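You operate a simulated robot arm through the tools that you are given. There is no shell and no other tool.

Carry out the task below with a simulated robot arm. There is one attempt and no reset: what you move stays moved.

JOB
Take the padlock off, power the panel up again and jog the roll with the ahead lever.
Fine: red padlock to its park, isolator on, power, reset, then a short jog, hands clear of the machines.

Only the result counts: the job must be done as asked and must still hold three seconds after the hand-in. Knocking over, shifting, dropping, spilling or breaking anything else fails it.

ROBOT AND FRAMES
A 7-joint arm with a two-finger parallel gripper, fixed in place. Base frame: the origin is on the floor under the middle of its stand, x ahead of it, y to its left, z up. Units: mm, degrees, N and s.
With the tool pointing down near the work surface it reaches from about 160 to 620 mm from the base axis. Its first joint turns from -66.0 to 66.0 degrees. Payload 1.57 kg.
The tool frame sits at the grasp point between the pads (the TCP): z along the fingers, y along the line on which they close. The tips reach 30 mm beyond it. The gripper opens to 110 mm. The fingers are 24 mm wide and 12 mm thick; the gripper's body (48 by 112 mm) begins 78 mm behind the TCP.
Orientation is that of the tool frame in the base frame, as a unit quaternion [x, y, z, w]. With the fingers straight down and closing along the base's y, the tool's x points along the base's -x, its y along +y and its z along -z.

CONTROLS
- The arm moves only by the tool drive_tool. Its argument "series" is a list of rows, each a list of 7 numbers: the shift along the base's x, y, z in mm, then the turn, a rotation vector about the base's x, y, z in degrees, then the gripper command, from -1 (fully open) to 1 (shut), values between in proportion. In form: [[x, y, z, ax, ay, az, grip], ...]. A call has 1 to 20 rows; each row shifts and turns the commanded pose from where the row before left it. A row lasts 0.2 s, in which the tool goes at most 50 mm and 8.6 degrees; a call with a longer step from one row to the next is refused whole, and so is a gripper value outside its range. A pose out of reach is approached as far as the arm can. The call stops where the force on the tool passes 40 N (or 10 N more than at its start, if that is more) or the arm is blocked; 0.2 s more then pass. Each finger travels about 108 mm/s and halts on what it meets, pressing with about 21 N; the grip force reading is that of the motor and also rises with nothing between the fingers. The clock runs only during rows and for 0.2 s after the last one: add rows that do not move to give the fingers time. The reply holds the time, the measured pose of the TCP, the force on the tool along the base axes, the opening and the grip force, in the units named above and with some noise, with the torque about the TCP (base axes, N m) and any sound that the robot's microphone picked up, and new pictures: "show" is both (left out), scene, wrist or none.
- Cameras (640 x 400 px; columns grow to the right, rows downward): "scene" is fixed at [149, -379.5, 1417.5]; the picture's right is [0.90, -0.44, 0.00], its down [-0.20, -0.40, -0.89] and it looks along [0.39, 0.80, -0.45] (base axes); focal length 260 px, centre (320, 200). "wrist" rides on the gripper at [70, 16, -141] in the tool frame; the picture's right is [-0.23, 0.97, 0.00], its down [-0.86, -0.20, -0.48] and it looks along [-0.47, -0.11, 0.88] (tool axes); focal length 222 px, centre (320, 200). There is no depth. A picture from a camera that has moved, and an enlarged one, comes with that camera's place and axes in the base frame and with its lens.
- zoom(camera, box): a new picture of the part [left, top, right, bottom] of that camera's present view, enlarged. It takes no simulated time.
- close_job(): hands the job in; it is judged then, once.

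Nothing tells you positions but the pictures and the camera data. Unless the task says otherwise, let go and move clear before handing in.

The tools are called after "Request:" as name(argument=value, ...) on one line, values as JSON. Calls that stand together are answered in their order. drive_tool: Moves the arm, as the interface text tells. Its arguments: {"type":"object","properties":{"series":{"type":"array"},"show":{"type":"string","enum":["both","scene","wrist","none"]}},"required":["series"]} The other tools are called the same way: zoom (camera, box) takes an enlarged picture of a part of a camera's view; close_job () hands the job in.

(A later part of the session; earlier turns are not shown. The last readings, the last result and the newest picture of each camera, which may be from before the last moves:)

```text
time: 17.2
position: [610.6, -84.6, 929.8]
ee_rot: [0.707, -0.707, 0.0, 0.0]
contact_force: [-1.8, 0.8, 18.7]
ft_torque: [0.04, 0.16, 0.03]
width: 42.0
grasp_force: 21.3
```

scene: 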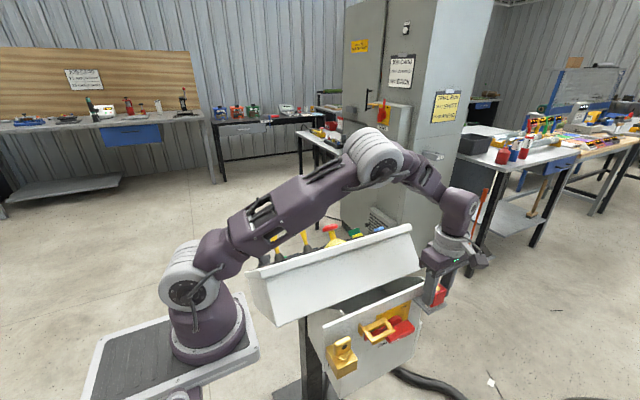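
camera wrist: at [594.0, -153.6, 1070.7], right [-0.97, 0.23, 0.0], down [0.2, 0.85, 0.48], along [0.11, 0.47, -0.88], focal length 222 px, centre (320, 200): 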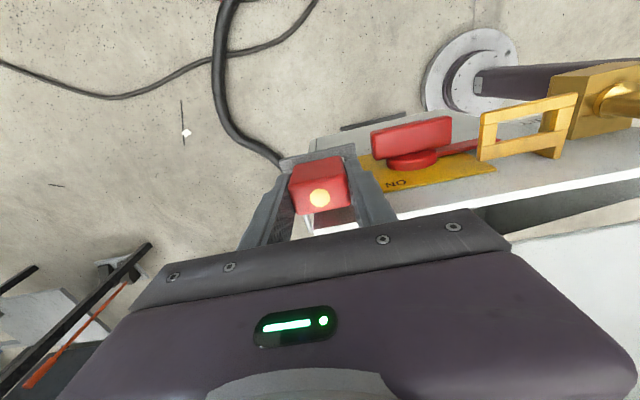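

The padlock is seated on the park ring (19 N upward). I relieve the push, open the fingers and back off upward.

Request:
drive_tool(series=[[0, 0, 1, 0, 0, 0, 0.6], [0, 0, 0, 0, 0, 0, -0.1], [0, 0, 0, 0, 0, 0, -0.3], [0, 0, 0, 0, 0, 0, -0.3], [0, 0, 15, 0, 0, 0, -0.3], [0, 0, 25, 0, 0, 0, -0.3], [0, 0, 25, 0, 0, 0, -0.3], [0, 0, 0, 0, 0, 0, -0.3]], show="both")

Request:
zoom(camera="scene", box=[340, 260, 468, 340])

Request:
zoom(camera="wrist", box=[260, 110, 420, 210])

```text
time: 19.0
position: [611.5, -83.7, 995.3]
ee_rot: [-0.707, 0.707, 0.0, -0.001]
contact_force: [0.1, -0.5, 0.0]
ft_torque: [0.01, 0.01, 0.03]
width: 71.5
grasp_force: 0.1
camera wrist: at [594.3, -152.9, 1135.7], right [-0.97, 0.23, 0.0], down [0.2, 0.85, 0.48], along [0.11, 0.47, -0.88], focal length 222 px, centre (320, 200)
```

scene: 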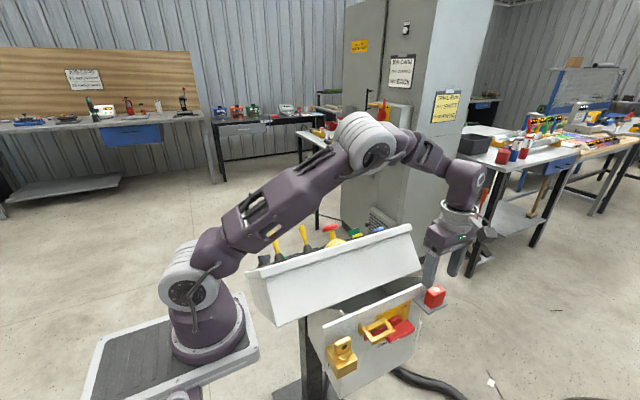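
wrist: 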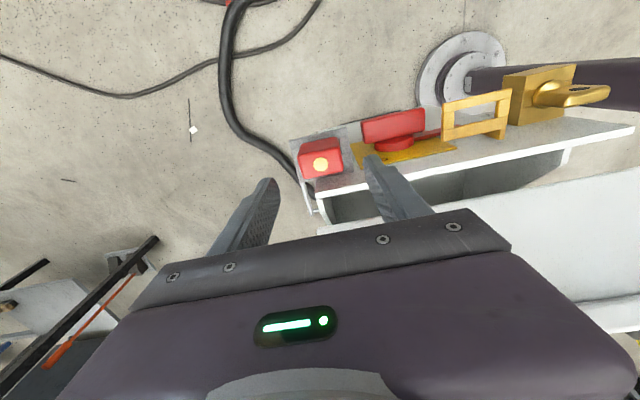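

```text
5.00 times, centred on (404, 300) of scene
camera zoom: at [149.0, -379.5, 1417.5], right [0.9, -0.44, 0.0], down [-0.2, -0.4, -0.89], along [0.39, 0.8, -0.45], focal length 1301 px, centre (-100, -300)
```

zoom: 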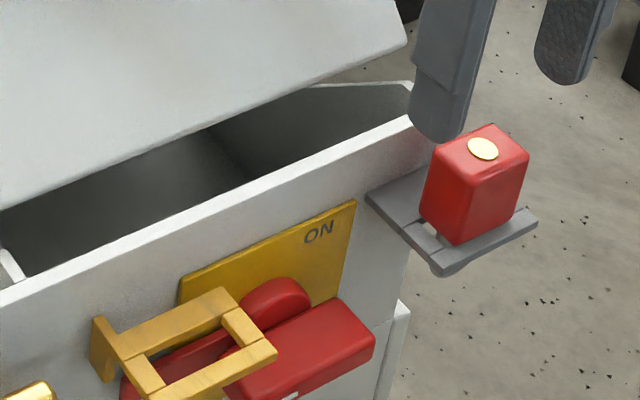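

```text
4.00 times, centred on (340, 160) of wrist
camera zoom: at [594.3, -152.9, 1135.7], right [-0.97, 0.23, 0.0], down [0.2, 0.85, 0.48], along [0.11, 0.47, -0.88], focal length 888 px, centre (240, 360)
```

zoom: 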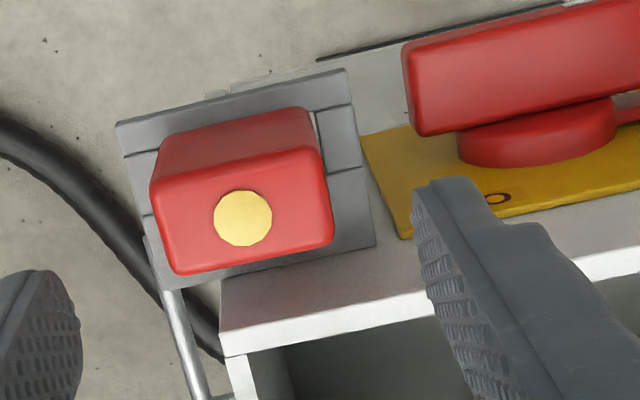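

The padlock sits cleanly in the park. Next is the isolator handle; I zoom on the handle and yellow ring to see how the tongue can swing.

Request:
zoom(camera="wrist", box=[350, 80, 542, 170])

Request:
zoom(camera="scene", box=[350, 295, 422, 340])

```text
3.33 times, centred on (446, 125) of wrist
camera zoom: at [594.3, -152.9, 1135.7], right [-0.97, 0.23, 0.0], down [0.2, 0.85, 0.48], along [0.11, 0.47, -0.88], focal length 740 px, centre (-100, 450)
```

zoom: 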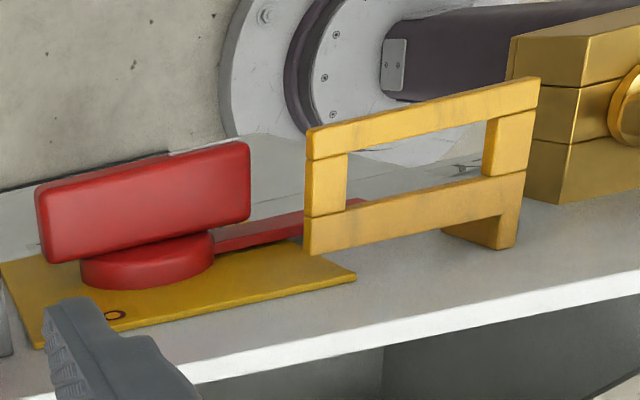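

```text
8.89 times, centred on (386, 318) of scene
camera zoom: at [149.0, -379.5, 1417.5], right [0.9, -0.44, 0.0], down [-0.2, -0.4, -0.89], along [0.39, 0.8, -0.45], focal length 2313 px, centre (-267, -844)
```

zoom: 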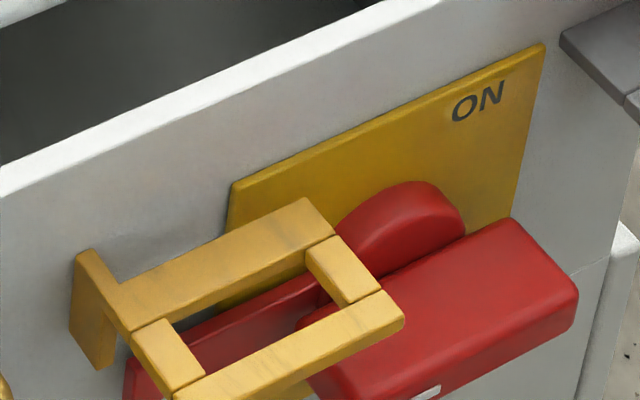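

The handle's blade lies horizontal (x 476–556, z≈834, y −87…−60), pointing left to OFF; its tongue can swing up behind the yellow ring. I'll close the fingers, tilt the tool 40° so the gripper body stays clear of the plate and padlock, and line up above the blade's right end to push it down.

Request:
drive_tool(series=[[-20, -4, 0, 0, 0, 0, 1], [-22, -4, -5, 0, 0, 0, 1], [-21.5, -4, -10, 0, 0, 0, 1], [0, 0, 0, 8, 0, 0, 1], [0, 0, 0, 8, 0, 0, 1], [0, 0, 0, 8, 0, 0, 1], [0, 0, 0, 8, 0, 0, 1], [0, 0, 0, 8, 0, 0, 1], [0, 0, 0, 0, 0, 0, 1]], show="both")

```text
time: 21.0
position: [546.8, -96.1, 979.5]
ee_rot: [-0.664, 0.664, 0.242, 0.243]
contact_force: [0.4, 0.6, 0.9]
ft_torque: [0.04, -0.01, 0.0]
width: 0.0
grasp_force: 21.5
camera wrist: at [530.2, -240.2, 1041.5], right [-0.97, 0.17, 0.15], down [0.2, 0.35, 0.92], along [0.11, 0.92, -0.37], focal length 222 px, centre (320, 200)
```

scene: 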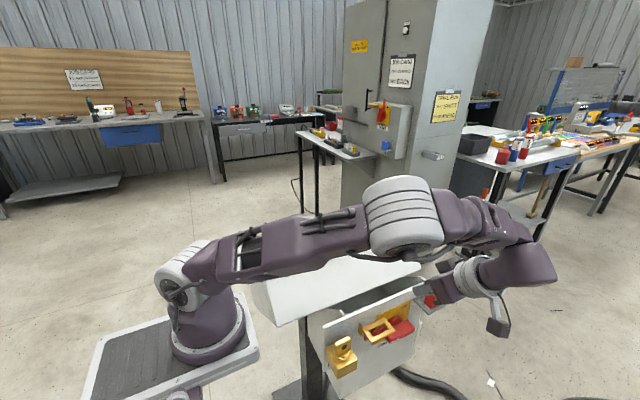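
wrist: 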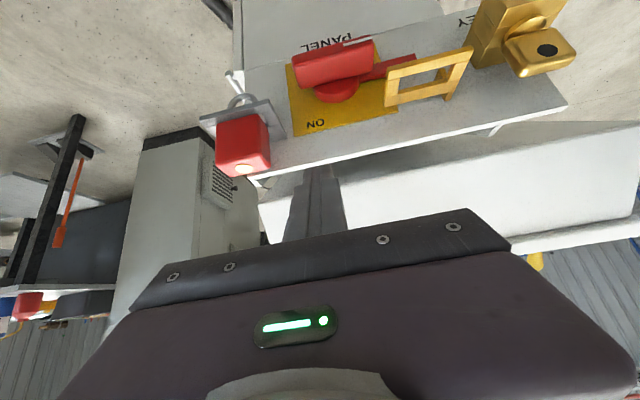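

Request:
zoom(camera="wrist", box=[280, 20, 440, 120])

Request:
zoom(camera="scene", box=[350, 270, 478, 350])

```text
4.00 times, centred on (360, 70) of wrist
camera zoom: at [530.2, -240.2, 1041.5], right [-0.97, 0.17, 0.15], down [0.2, 0.35, 0.92], along [0.11, 0.92, -0.37], focal length 888 px, centre (160, 720)
```

zoom: 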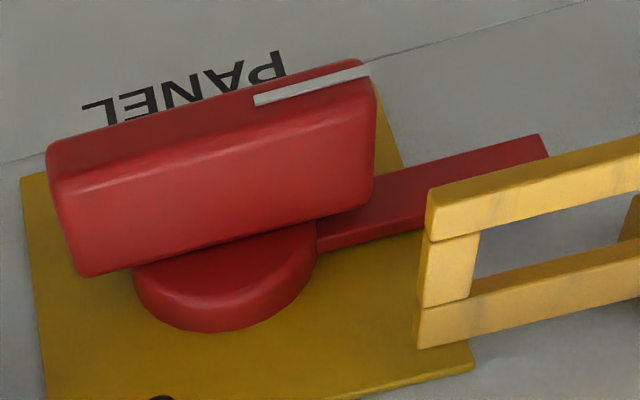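

```text
5.00 times, centred on (414, 310) of scene
camera zoom: at [149.0, -379.5, 1417.5], right [0.9, -0.44, 0.0], down [-0.2, -0.4, -0.89], along [0.39, 0.8, -0.45], focal length 1301 px, centre (-150, -350)
```

zoom: 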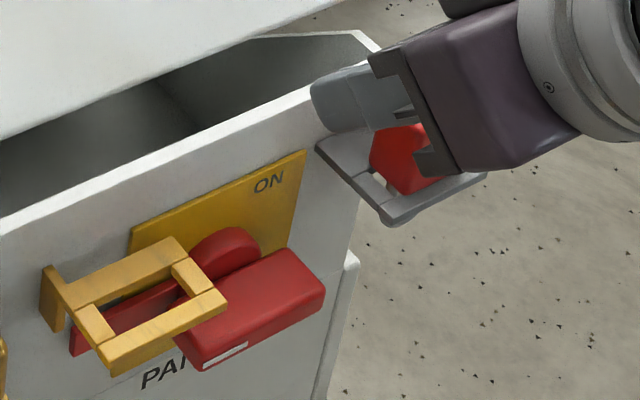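

From this view the handle blade spans x 474–553, z 821–834, hub near (513.5, 828). I'll bring the closed fingertips just above its right end.

Request:
drive_tool(series=[[-2.8, 4.3, -35, 0, 0, 0, 1], [0, 0, -35, 0, 0, 0, 1], [0, 0, -27, 0, 0, 0, 1], [0, 0, 0, 0, 0, 0, 1]], show="both")

Request:
zoom(camera="scene", box=[350, 270, 478, 350])

Request:
zoom(camera="wrist", box=[220, 60, 420, 240])

```text
time: 22.0
position: [545.5, -92.8, 881.1]
ee_rot: [-0.664, 0.665, 0.241, 0.242]
contact_force: [0.0, -0.1, -0.1]
ft_torque: [0.0, 0.0, -0.02]
width: 0.1
grasp_force: 21.5
camera wrist: at [529.0, -236.2, 943.7], right [-0.97, 0.17, 0.15], down [0.2, 0.35, 0.92], along [0.11, 0.92, -0.37], focal length 222 px, centre (320, 200)
```

scene: 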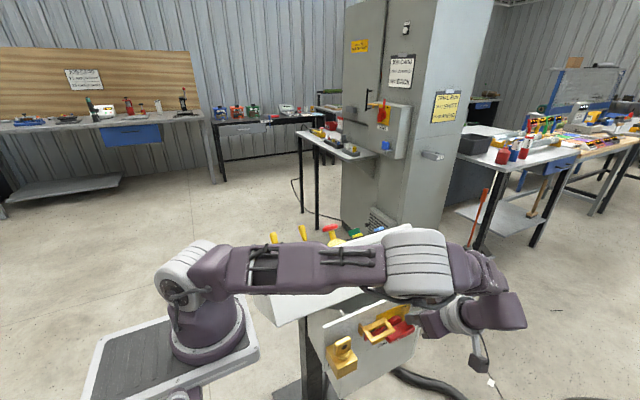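
wrist: 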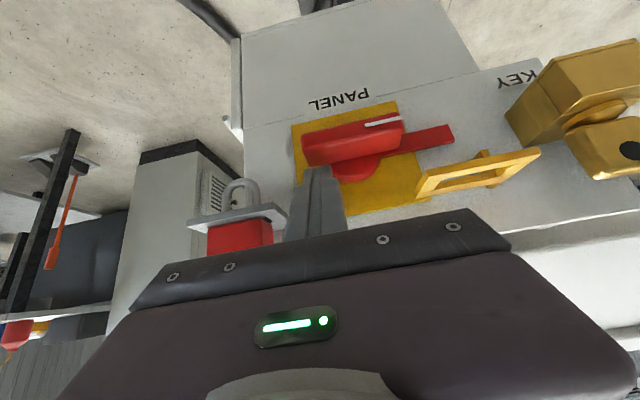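

```text
5.00 times, centred on (414, 310) of scene
camera zoom: at [149.0, -379.5, 1417.5], right [0.9, -0.44, 0.0], down [-0.2, -0.4, -0.89], along [0.39, 0.8, -0.45], focal length 1301 px, centre (-150, -350)
```

zoom: 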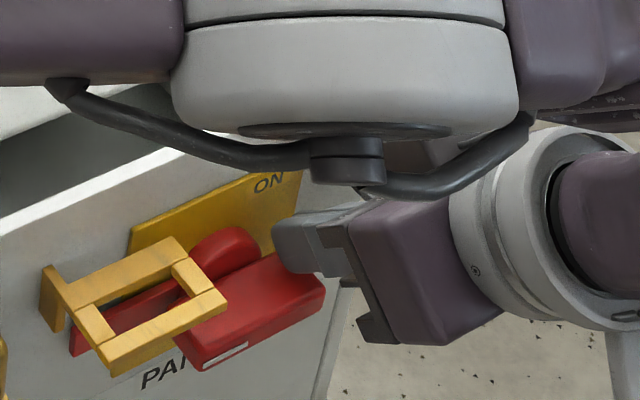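

```text
2.22 times, centred on (320, 150) of wrist
camera zoom: at [529.0, -236.2, 943.7], right [-0.97, 0.17, 0.15], down [0.2, 0.35, 0.92], along [0.11, 0.92, -0.37], focal length 494 px, centre (320, 311)
```

zoom: 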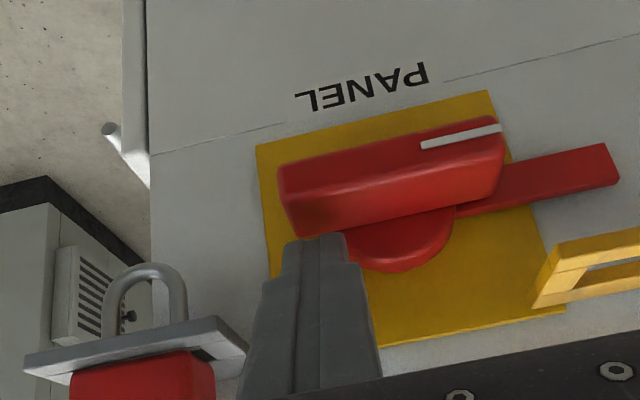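

Fingertips are just above the right end of the blade. Pushing down slowly now and watching the force.

Request:
drive_tool(series=[[0, 0, -8, 0, 0, 0, 1], [0, 0, -6, 0, 0, 0, 1], [0, 0, -5, 0, 0, 0, 1], [0, 0, -5, 0, 0, 0, 1], [0, 0, -5, 0, 0, 0, 1]], show="wrist")

Request:
zoom(camera="wrist", box=[220, 60, 420, 240])

```text
time: 23.2
position: [544.4, -92.1, 853.6]
ee_rot: [-0.664, 0.665, 0.242, 0.242]
contact_force: [-2.0, -2.5, 1.7]
ft_torque: [0.03, 0.05, 0.09]
width: 0.0
grasp_force: 20.8
camera wrist: at [527.7, -235.7, 916.1], right [-0.97, 0.17, 0.15], down [0.2, 0.35, 0.92], along [0.11, 0.92, -0.37], focal length 222 px, centre (320, 200)
```

wrist: 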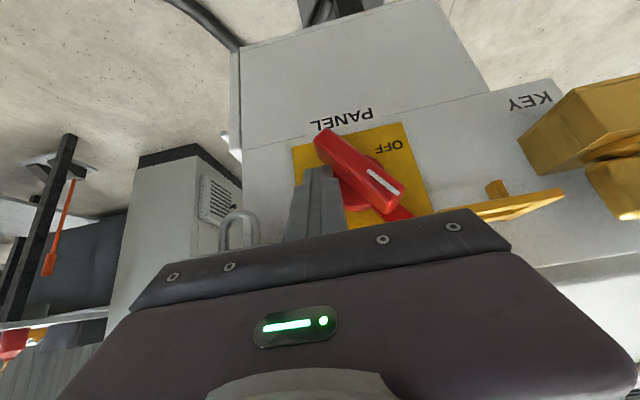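

```text
2.22 times, centred on (320, 150) of wrist
camera zoom: at [527.7, -235.7, 916.1], right [-0.97, 0.17, 0.15], down [0.2, 0.35, 0.92], along [0.11, 0.92, -0.37], focal length 494 px, centre (320, 311)
```

zoom: 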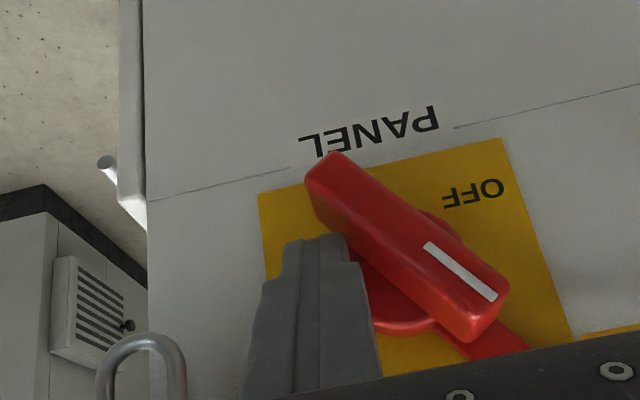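

The handle is turning toward ON with little force. I continue down and then push sideways (−x) to bring it fully upright.

Request:
drive_tool(series=[[0, 0, -6, 0, 0, 0, 1], [0, 0, -6, 0, 0, 0, 1], [0, 0, -6, 0, 0, 0, 1], [0, 0, -4, 0, 0, 0, 1], [-3, 0, -2, 0, 0, 0, 1], [-3, 0, 0, 0, 0, 0, 1]], show="wrist")

Request:
zoom(camera="wrist", box=[220, 60, 420, 240])

```text
time: 24.6
position: [540.2, -90.6, 829.7]
ee_rot: [-0.664, 0.665, 0.24, 0.243]
contact_force: [7.8, 0.4, -6.1]
ft_torque: [-0.18, -0.19, -0.24]
width: 0.0
grasp_force: 21.4
camera wrist: at [522.5, -235.1, 892.0], right [-0.97, 0.18, 0.14], down [0.2, 0.35, 0.92], along [0.11, 0.92, -0.37], focal length 222 px, centre (320, 200)
```

wrist: 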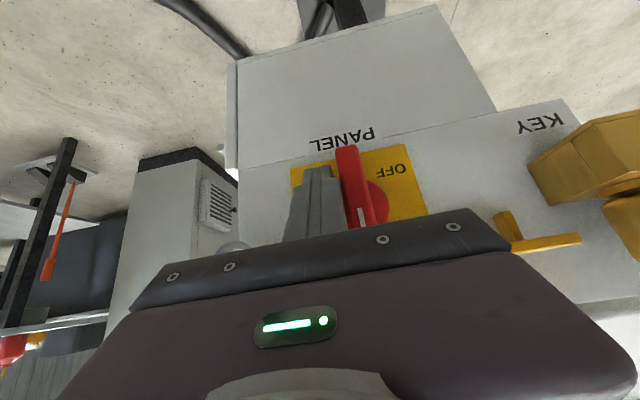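

```text
2.22 times, centred on (320, 150) of wrist
camera zoom: at [522.5, -235.1, 892.0], right [-0.97, 0.18, 0.14], down [0.2, 0.35, 0.92], along [0.11, 0.92, -0.37], focal length 494 px, centre (320, 311)
```

zoom: 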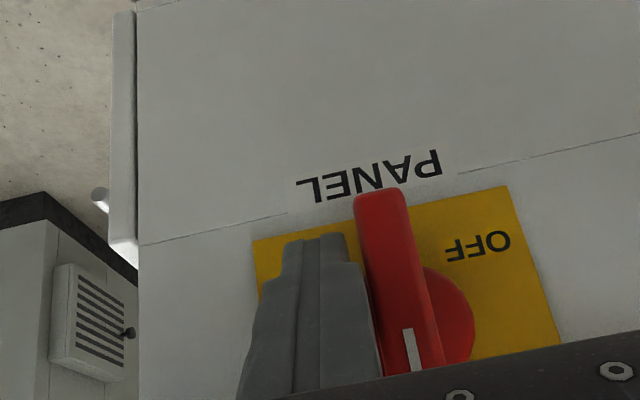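

Request:
drive_tool(series=[[-3, 0, -1, 0, 0, 0, 1], [-3, 0, 0, 0, 0, 0, 1], [-2, 0, 0, 0, 0, 0, 1], [-1, 0, 0, 0, 0, 0, 1]], show="wrist")

Request:
zoom(camera="wrist", box=[220, 60, 420, 240])

```text
time: 25.2
position: [538.6, -92.6, 829.3]
ee_rot: [-0.664, 0.666, 0.235, 0.246]
contact_force: [7.3, 0.6, -3.0]
ft_torque: [-0.03, 0.02, 0.04]
width: 0.1
grasp_force: 20.8
stopped in row 2: the force on the tool passed its limit at 44 N (the readings are from after the stop); the commanded pose is now the measured one
camera wrist: at [519.9, -235.6, 893.0], right [-0.97, 0.18, 0.13], down [0.19, 0.35, 0.92], along [0.12, 0.92, -0.37], focal length 222 px, centre (320, 200)
```

wrist: 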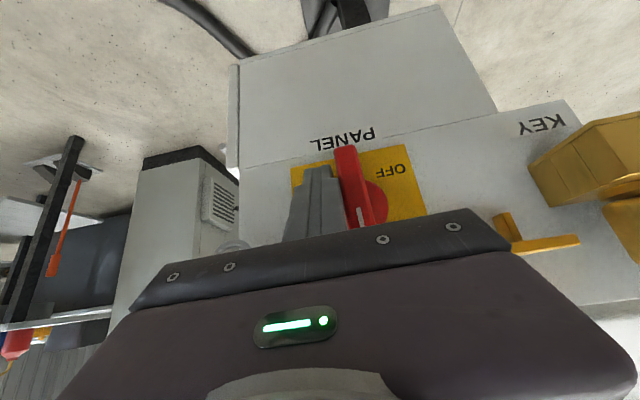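

```text
2.22 times, centred on (320, 150) of wrist
camera zoom: at [519.9, -235.6, 893.0], right [-0.97, 0.18, 0.13], down [0.19, 0.35, 0.92], along [0.12, 0.92, -0.37], focal length 494 px, centre (320, 311)
```

zoom: 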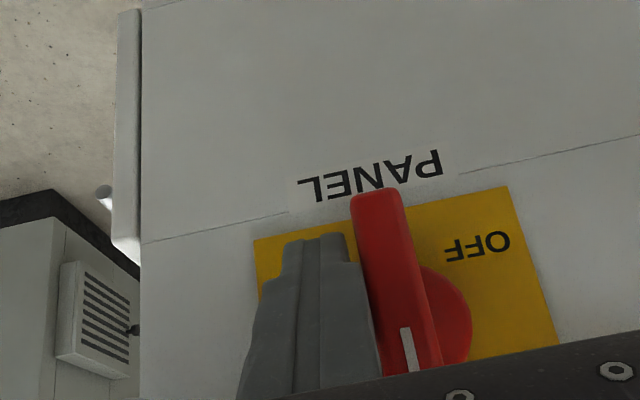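

The push met a firm stop (44 N), so the handle seems at its end position. I back away to the right and front and look at the handle.

Request:
drive_tool(series=[[4, 0, 0, 0, 0, 0, 1], [6, -5, 0, 0, 0, 0, 1], [0, -20, 0, 0, 0, 0, 1], [0, -25, 15, 0, 0, 0, 1], [0, -10, 30, 0, 0, 0, 1], [0, 0, 40, 0, 0, 0, 1], [0, 0, 40, 0, 0, 0, 1], [0, 0, 0, 0, 0, 0, 1]], show="both")

Request:
zoom(camera="wrist", box=[240, 30, 440, 155])

Request:
zoom(camera="scene", box=[350, 270, 478, 350])

```text
time: 27.0
position: [548.4, -152.9, 955.6]
ee_rot: [-0.663, 0.666, 0.236, 0.247]
contact_force: [0.3, -0.2, 0.1]
ft_torque: [-0.02, 0.02, 0.02]
width: 0.0
grasp_force: 21.1
camera wrist: at [529.1, -296.0, 1018.6], right [-0.97, 0.18, 0.13], down [0.19, 0.35, 0.92], along [0.12, 0.92, -0.37], focal length 222 px, centre (320, 200)
```

scene: 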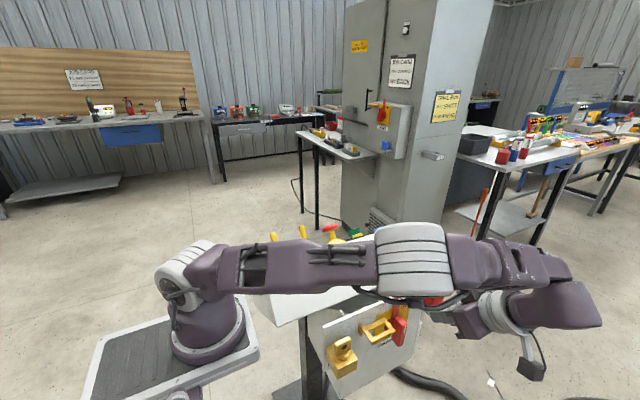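
wrist: 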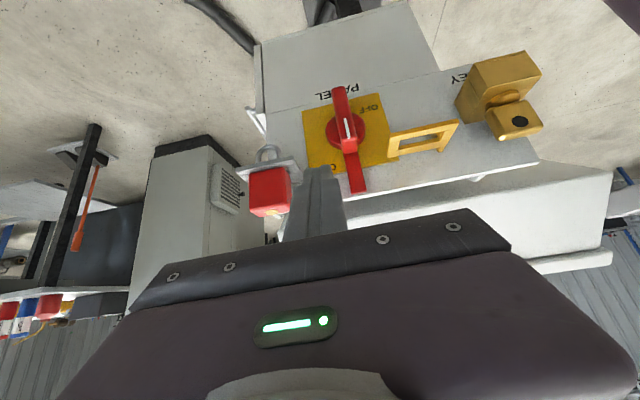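

```text
3.20 times, centred on (340, 92) of wrist
camera zoom: at [529.1, -296.0, 1018.6], right [-0.97, 0.18, 0.13], down [0.19, 0.35, 0.92], along [0.12, 0.92, -0.37], focal length 711 px, centre (256, 544)
```

zoom: 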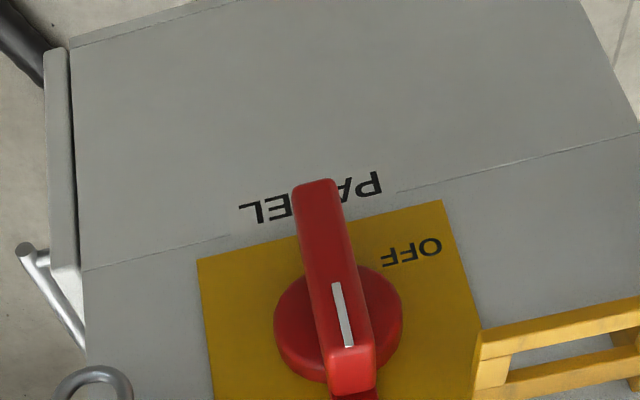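

```text
5.00 times, centred on (414, 310) of scene
camera zoom: at [149.0, -379.5, 1417.5], right [0.9, -0.44, 0.0], down [-0.2, -0.4, -0.89], along [0.39, 0.8, -0.45], focal length 1301 px, centre (-150, -350)
```

zoom: 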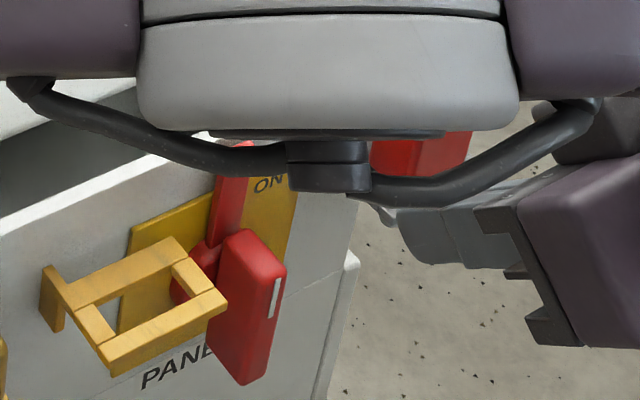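

The isolator handle now stands upright pointing to ON. Next I rise, straighten the tool and turn it back so the camera can view the desk top and screen.

Request:
drive_tool(series=[[0, 0, 40, -8, 0, 0, 1], [0, 0, 40, -8, 0, 0, 1], [0, 0, 40, -8, 0, 0, 1], [-20, 0, 40, -8, 0, 0, 1], [-30, 0, 40, -8, 0, 0, 1], [-30, 10, 20, 0, 0, -8.5, 1], [-30, 20, 10, 0, 0, -8.5, 1], [-30, 20, 10, 0, 0, -8.5, 1], [-20, 20, 0, 0, 0, -8.5, 1], [0, 20, 0, 0, 0, -8.5, 1], [0, 20, 0, 0, 0, -8.5, 1], [0, 20, 0, 0, 0, -8.5, 1], [0, 20, 0, 0, 0, -8.5, 1], [0, 20, 0, 0, 0, -8.5, 1], [0, 0, 0, 0, 0, -8.5, 1], [0, 0, 0, 0, 0, -5, 1], [0, 0, 0, 0, 0, 0, 1]], show="both")

```text
time: 30.6
position: [388.8, 18.2, 1194.6]
ee_rot: [0.0, 1.0, -0.007, -0.001]
contact_force: [-0.1, -0.2, -0.2]
ft_torque: [-0.01, 0.0, 0.0]
width: 0.2
grasp_force: 21.5
camera wrist: at [318.1, 36.4, 1335.3], right [0.23, 0.97, -0.01], down [0.86, -0.19, 0.48], along [0.46, -0.12, -0.88], focal length 222 px, centre (320, 200)
```

scene: 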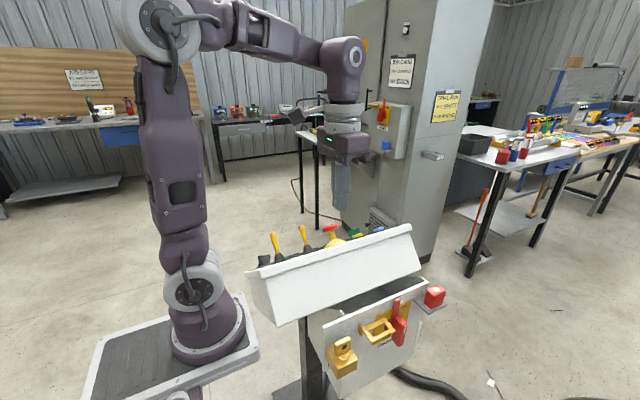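
wrist: 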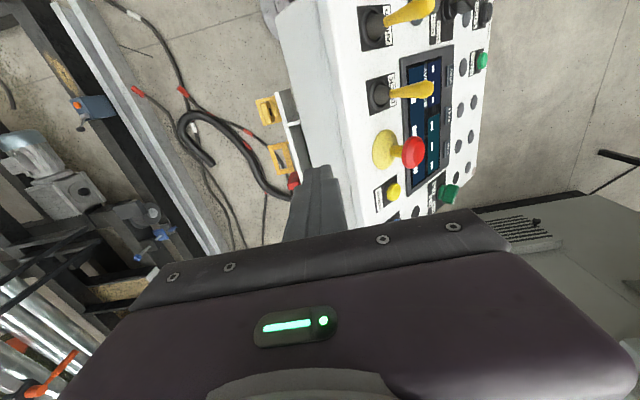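

Request:
drive_tool(series=[[40, 0, 0, 0, 0, 0, 1], [40, 0, 0, 0, 0, 0, 1], [0, 0, 0, 0, 0, 0, 1]], show="wrist")

Request:
zoom(camera="wrist", box=[330, 40, 490, 200])

Request:
zoom(camera="wrist", box=[340, 0, 500, 100])

Request:
zoom(camera="scene", box=[320, 265, 460, 375])

```text
time: 31.4
position: [469.7, 19.0, 1196.5]
ee_rot: [0.0, 1.0, -0.007, 0.0]
contact_force: [-0.6, 1.0, -0.5]
ft_torque: [-0.01, 0.02, 0.03]
width: 0.2
grasp_force: 20.9
camera wrist: at [399.5, 37.4, 1336.5], right [0.23, 0.97, -0.01], down [0.86, -0.19, 0.48], along [0.46, -0.12, -0.88], focal length 222 px, centre (320, 200)
```

wrist: 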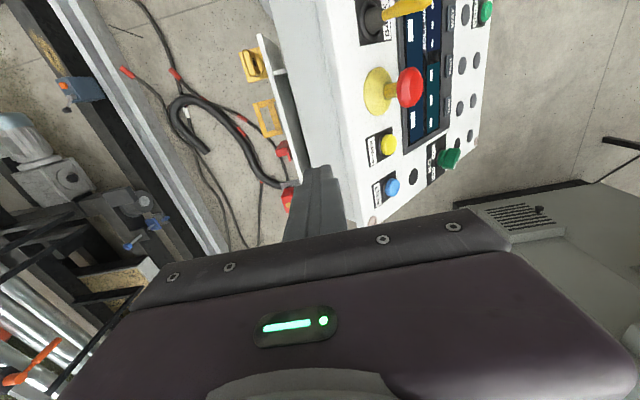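

```text
2.50 times, centred on (410, 120) of wrist
camera zoom: at [399.5, 37.4, 1336.5], right [0.23, 0.97, -0.01], down [0.86, -0.19, 0.48], along [0.46, -0.12, -0.88], focal length 555 px, centre (95, 400)
```

zoom: 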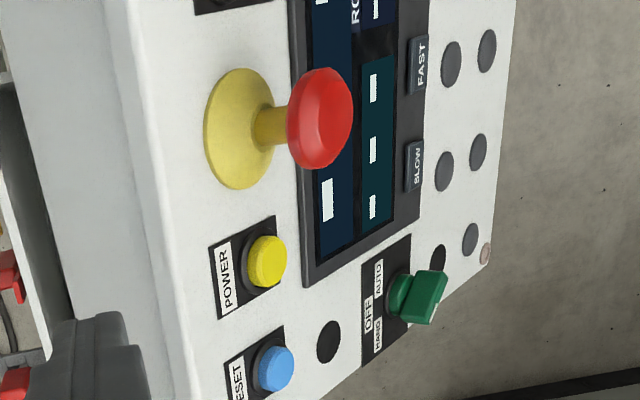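

```text
4.00 times, centred on (420, 50) of wrist
camera zoom: at [399.5, 37.4, 1336.5], right [0.23, 0.97, -0.01], down [0.86, -0.19, 0.48], along [0.46, -0.12, -0.88], focal length 888 px, centre (-80, 800)
```

zoom: 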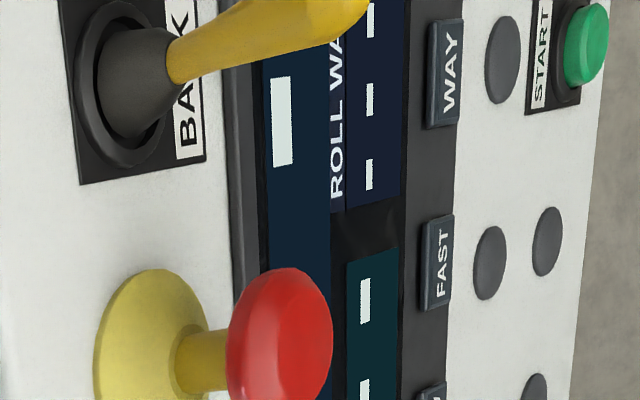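

```text
3.64 times, centred on (390, 320) of scene
camera zoom: at [149.0, -379.5, 1417.5], right [0.9, -0.44, 0.0], down [-0.2, -0.4, -0.89], along [0.39, 0.8, -0.45], focal length 946 px, centre (66, -236)
```

zoom: 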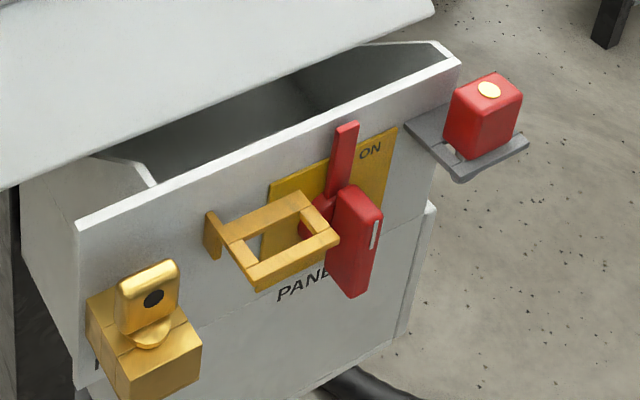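

The handle shows ON and the padlock is parked. POWER's cap works out near (510,115,996) and RESET near (585,114,996); the panel slopes about 35–39° toward +y. I'll tilt the tool slightly and move above POWER.

Request:
drive_tool(series=[[20, 40, 0, -7.2, 0, 0, 1], [20.3, 40, -10, -7.2, 0, 0, 1], [0, 36.3, -25, 0, 0, 0, 1], [0, 0, -35, 0, 0, 0, 1], [0, 0, -30, 0, 0, 0, 1], [0, 0, 0, 0, 0, 0, 1]], show="both")

Request:
zoom(camera="wrist", box=[230, 60, 430, 220])

Request:
zoom(camera="scene", box=[300, 170, 440, 260])

```text
time: 32.8
position: [510.0, 133.7, 1096.7]
ee_rot: [-0.001, 0.991, -0.132, -0.001]
contact_force: [0.2, -0.8, -0.8]
ft_torque: [-0.01, 0.01, 0.01]
width: 0.0
grasp_force: 21.0
camera wrist: at [439.6, 186.9, 1227.1], right [0.23, 0.94, -0.26], down [0.86, -0.07, 0.51], along [0.46, -0.34, -0.82], focal length 222 px, centre (320, 200)
```

scene: 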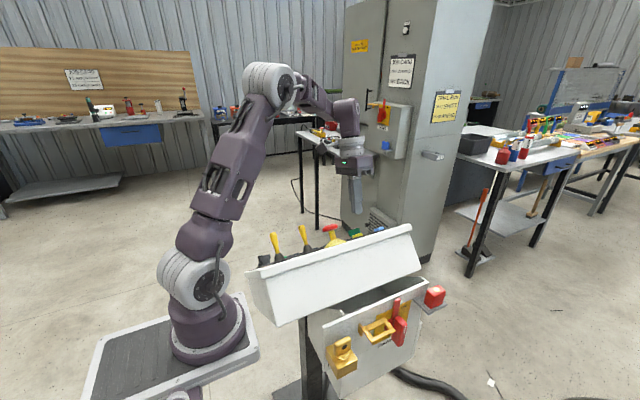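
wrist: 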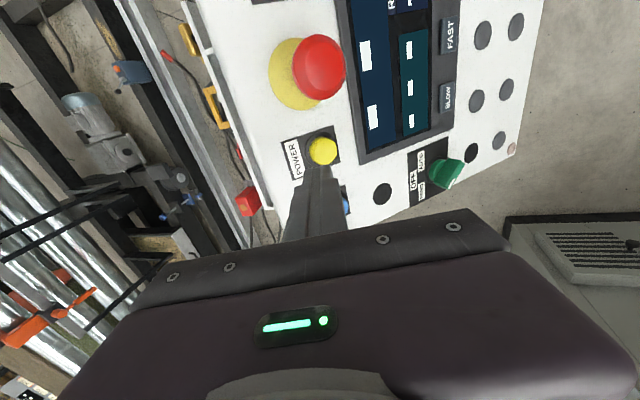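

```text
2.50 times, centred on (330, 140) of wrist
camera zoom: at [439.6, 186.9, 1227.1], right [0.23, 0.94, -0.26], down [0.86, -0.07, 0.51], along [0.46, -0.34, -0.82], focal length 555 px, centre (295, 350)
```

zoom: 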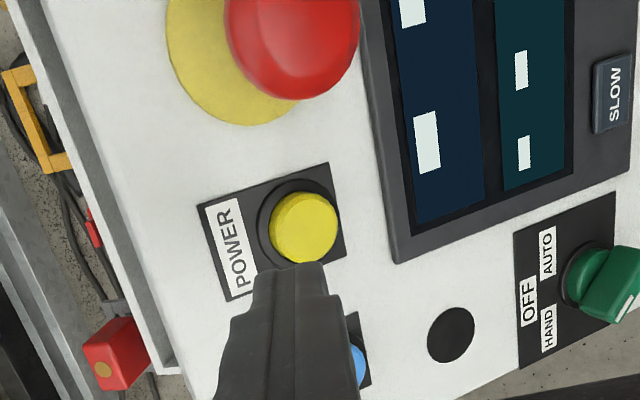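

```text
4.44 times, centred on (370, 215) of scene
camera zoom: at [149.0, -379.5, 1417.5], right [0.9, -0.44, 0.0], down [-0.2, -0.4, -0.89], along [0.39, 0.8, -0.45], focal length 1157 px, centre (98, 133)
```

zoom: 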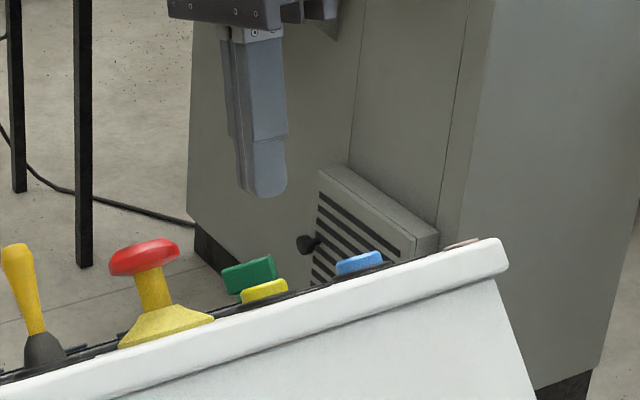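

Refined by triangulation, POWER's cap is at about (508,114,1003). I lower the closed fingertips to just above it.

Request:
drive_tool(series=[[-2, -3, -25, 0, 0, 0, 1], [0, -2.8, -25, 0, 0, 0, 1], [0, 0, 0, 0, 0, 0, 1]], show="both")

Request:
zoom(camera="wrist", box=[230, 60, 430, 220])

Request:
zoom(camera="scene", box=[320, 190, 416, 250])

```text
time: 33.6
position: [506.3, 128.1, 1045.2]
ee_rot: [0.0, 0.991, -0.131, 0.0]
contact_force: [-0.2, 0.1, -0.2]
ft_torque: [0.01, 0.0, 0.02]
width: 0.0
grasp_force: 20.9
camera wrist: at [436.6, 181.6, 1176.7], right [0.23, 0.94, -0.26], down [0.86, -0.07, 0.51], along [0.46, -0.33, -0.82], focal length 222 px, centre (320, 200)
```

scene: 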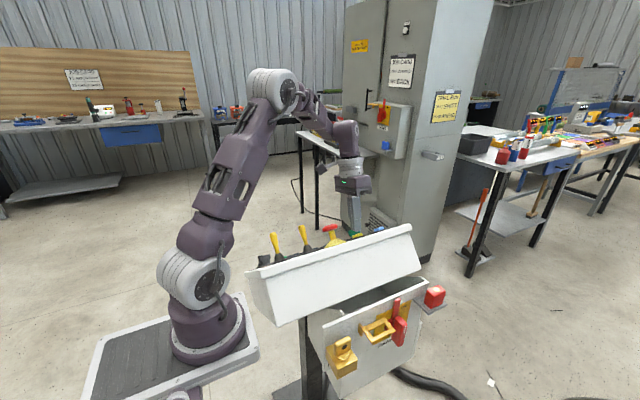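
wrist: 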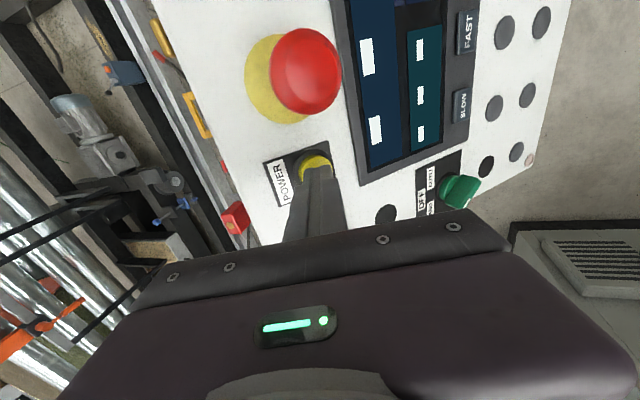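

```text
2.50 times, centred on (330, 140) of wrist
camera zoom: at [436.6, 181.6, 1176.7], right [0.23, 0.94, -0.26], down [0.86, -0.07, 0.51], along [0.46, -0.33, -0.82], focal length 555 px, centre (295, 350)
```

zoom: 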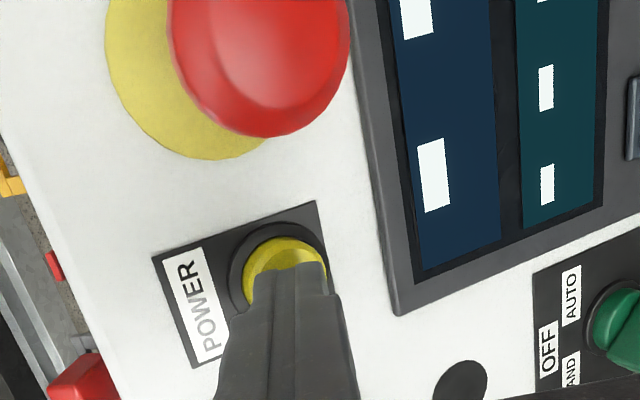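

```text
6.67 times, centred on (368, 220) of scene
camera zoom: at [149.0, -379.5, 1417.5], right [0.9, -0.44, 0.0], down [-0.2, -0.4, -0.89], along [0.39, 0.8, -0.45], focal length 1735 px, centre (0, 67)
```

zoom: 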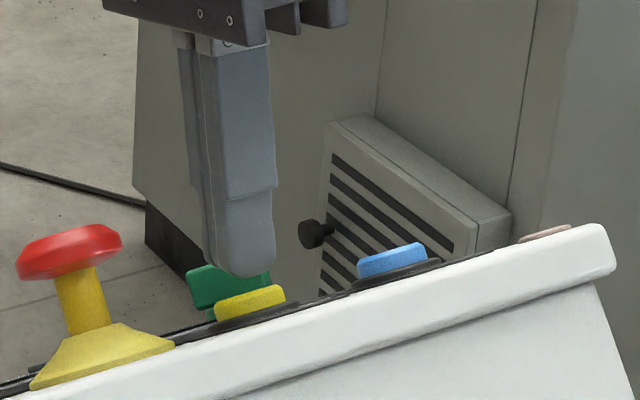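

The tip is right over POWER. Pressing along the panel normal in small steps; the force limit will stop it at the bottom.

Request:
drive_tool(series=[[0.5, -2.4, -3.2, 0, 0, 0, 1], [0.5, -1.8, -2.4, 0, 0, 0, 1], [0, -1.2, -1.6, 0, 0, 0, 1], [0, -1.2, -1.6, 0, 0, 0, 1], [0, -1.2, -1.6, 0, 0, 0, 1]], show="wrist")

Request:
zoom(camera="scene", box=[320, 190, 416, 250])

```text
time: 34.8
position: [508.9, 121.6, 1036.3]
ee_rot: [-0.001, 0.991, -0.131, 0.0]
contact_force: [1.6, 6.8, 15.1]
ft_torque: [-0.07, -0.05, 0.07]
width: 0.2
grasp_force: 20.6
heard: click
camera wrist: at [437.3, 174.5, 1167.1], right [0.22, 0.94, -0.25], down [0.86, -0.07, 0.51], along [0.47, -0.33, -0.82], focal length 222 px, centre (320, 200)
```

wrist: 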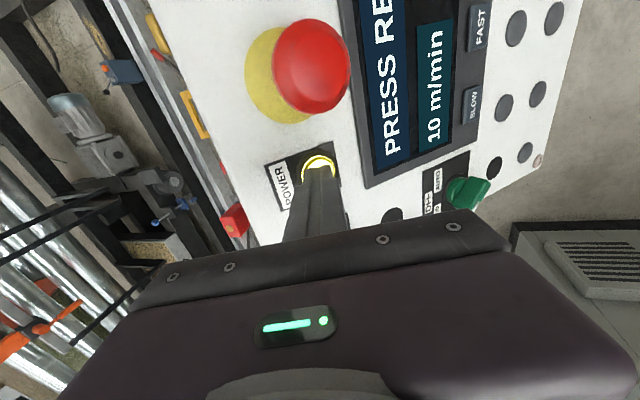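

```text
6.67 times, centred on (368, 220) of scene
camera zoom: at [148.8, -379.4, 1417.6], right [0.9, -0.44, 0.0], down [-0.2, -0.4, -0.89], along [0.39, 0.8, -0.45], focal length 1735 px, centre (0, 67)
```

zoom: 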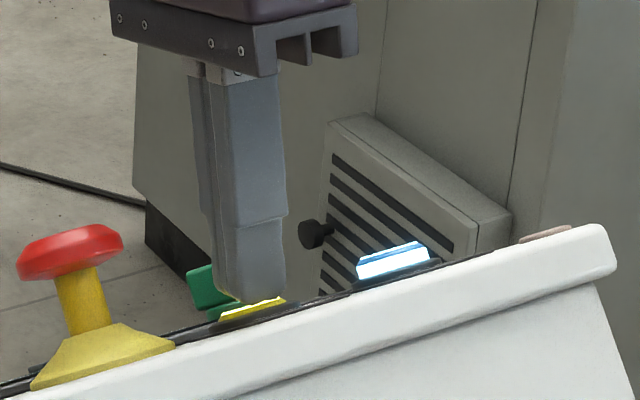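

POWER clicked: the screen lit up with "PRESS RE…" and RESET is flashing or lit. I retract and read the screen.

Request:
drive_tool(series=[[0, 2.4, 3.2, 0, 0, 0, 1], [0, 6, 8, 0, 0, 0, 1], [0, 6, 20, 0, 0, 0, 1], [0, 0, 30, 0, 0, 0, 1], [0, 0, 0, 0, 0, 0, 1]], show="wrist")

Request:
zoom(camera="wrist", box=[250, 0, 540, 210])

Request:
zoom(camera="scene", box=[320, 190, 416, 250])

```text
time: 36.0
position: [506.9, 135.7, 1096.8]
ee_rot: [-0.001, 0.991, -0.132, -0.002]
contact_force: [-0.1, 0.0, -1.1]
ft_torque: [0.01, 0.0, 0.01]
width: 0.1
grasp_force: 21.3
camera wrist: at [438.0, 189.8, 1227.7], right [0.23, 0.94, -0.26], down [0.86, -0.07, 0.51], along [0.46, -0.33, -0.82], focal length 222 px, centre (320, 200)
```

wrist: 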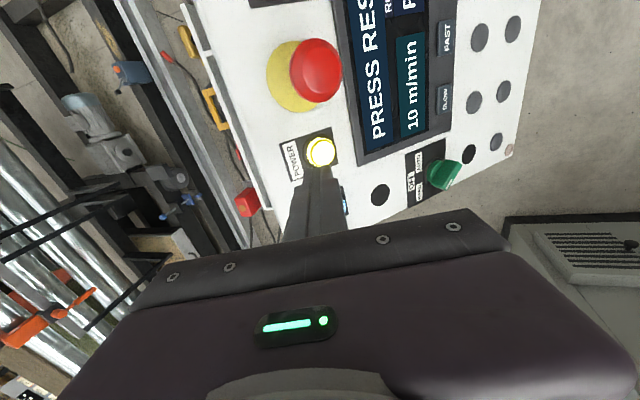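

```text
1.90 times, centred on (395, 105) of wrist
camera zoom: at [438.0, 189.8, 1227.7], right [0.23, 0.94, -0.26], down [0.86, -0.07, 0.51], along [0.46, -0.33, -0.82], focal length 423 px, centre (177, 381)
```

zoom: 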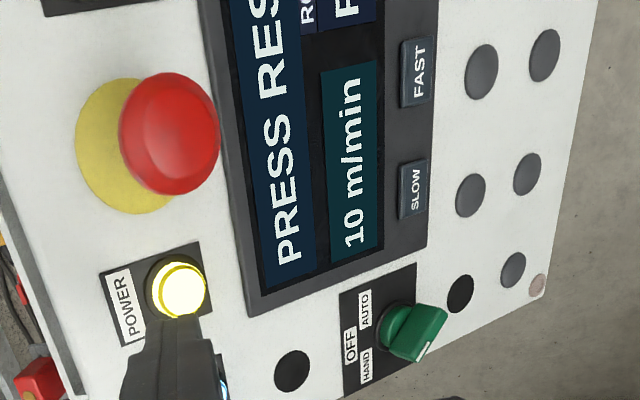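

```text
6.67 times, centred on (368, 220) of scene
camera zoom: at [149.0, -379.5, 1417.5], right [0.9, -0.44, 0.0], down [-0.2, -0.4, -0.89], along [0.39, 0.8, -0.45], focal length 1735 px, centre (0, 67)
```

zoom: 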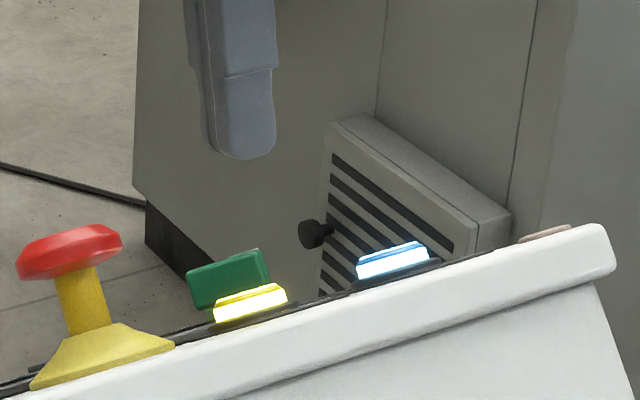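

Screen says "PRESS RESET", speed 10 m/min. Moving over RESET at about (580.5,113,1003).

Request:
drive_tool(series=[[25, 0, 0, 0, 0, 0, 1], [25, 0, 0, 0, 0, 0, 1], [23.6, -2, 0, 0, 0, 0, 1], [0, 0, -20, 0, 0, 0, 1], [0, 0, 0, 0, 0, 0, 1]], show="wrist")

Request:
zoom(camera="wrist", box=[230, 60, 430, 220])

Request:
zoom(camera="scene", box=[340, 190, 436, 250])

```text
time: 37.2
position: [581.6, 132.8, 1076.4]
ee_rot: [0.0, 0.991, -0.133, -0.001]
contact_force: [-0.5, -0.2, 0.7]
ft_torque: [0.01, 0.02, -0.01]
width: 0.2
grasp_force: 20.9
camera wrist: at [510.9, 186.2, 1208.1], right [0.23, 0.94, -0.26], down [0.86, -0.07, 0.51], along [0.46, -0.34, -0.82], focal length 222 px, centre (320, 200)
```

wrist: 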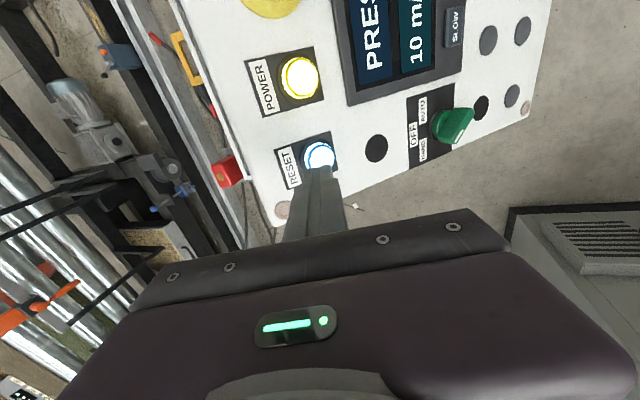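

```text
2.50 times, centred on (330, 140) of wrist
camera zoom: at [510.9, 186.2, 1208.1], right [0.23, 0.94, -0.26], down [0.86, -0.07, 0.51], along [0.46, -0.34, -0.82], focal length 555 px, centre (295, 350)
```

zoom: 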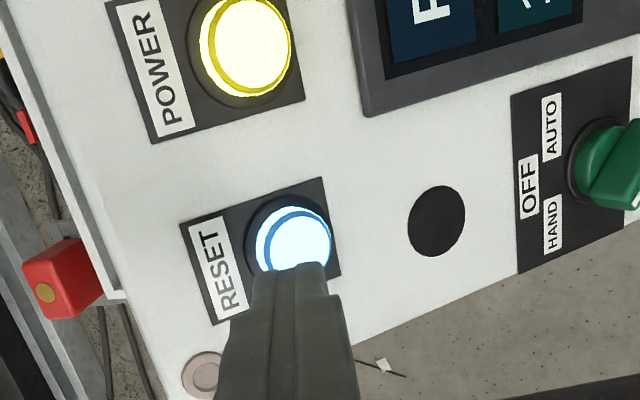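

```text
6.67 times, centred on (388, 220) of scene
camera zoom: at [149.0, -379.5, 1417.5], right [0.9, -0.44, 0.0], down [-0.2, -0.4, -0.89], along [0.39, 0.8, -0.45], focal length 1735 px, centre (-133, 67)
```

zoom: 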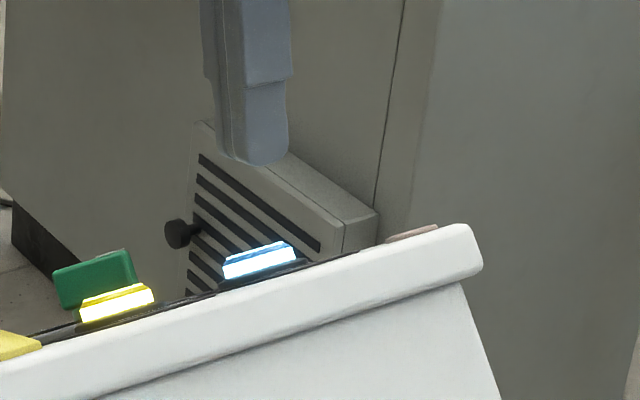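

RESET computes to (578.5,113,1003). Lowering and pressing it the same way.

Request:
drive_tool(series=[[-2.6, -2.8, -16, 0, 0, 0, 1], [0, -2, -15, 0, 0, 0, 1], [0, -2.4, -3.2, 0, 0, 0, 1], [0, -1.8, -2.4, 0, 0, 0, 1], [0, -1.2, -1.6, 0, 0, 0, 1], [0, -1.2, -1.6, 0, 0, 0, 1], [0, -0.6, -0.8, 0, 0, 0, 1]], show="wrist")

Request:
zoom(camera="scene", box=[340, 190, 436, 250])

```text
time: 38.8
position: [577.2, 121.6, 1035.9]
ee_rot: [0.0, 0.991, -0.131, 0.0]
contact_force: [1.6, 9.1, 9.4]
ft_torque: [0.05, -0.05, 0.05]
width: 0.1
grasp_force: 21.2
heard: click
camera wrist: at [508.1, 174.8, 1167.5], right [0.23, 0.94, -0.25], down [0.86, -0.07, 0.51], along [0.47, -0.33, -0.82], focal length 222 px, centre (320, 200)
```

wrist: 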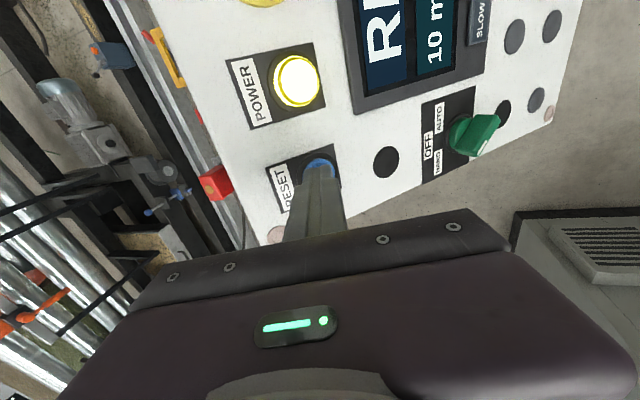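

```text
6.67 times, centred on (388, 220) of scene
camera zoom: at [148.9, -379.3, 1417.6], right [0.9, -0.44, 0.0], down [-0.2, -0.4, -0.89], along [0.39, 0.8, -0.45], focal length 1735 px, centre (-133, 67)
```

zoom: 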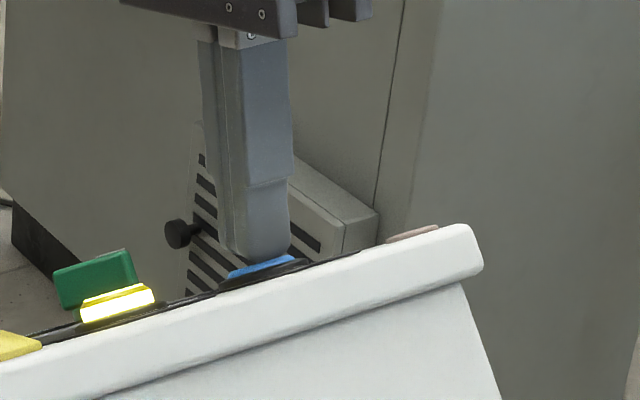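

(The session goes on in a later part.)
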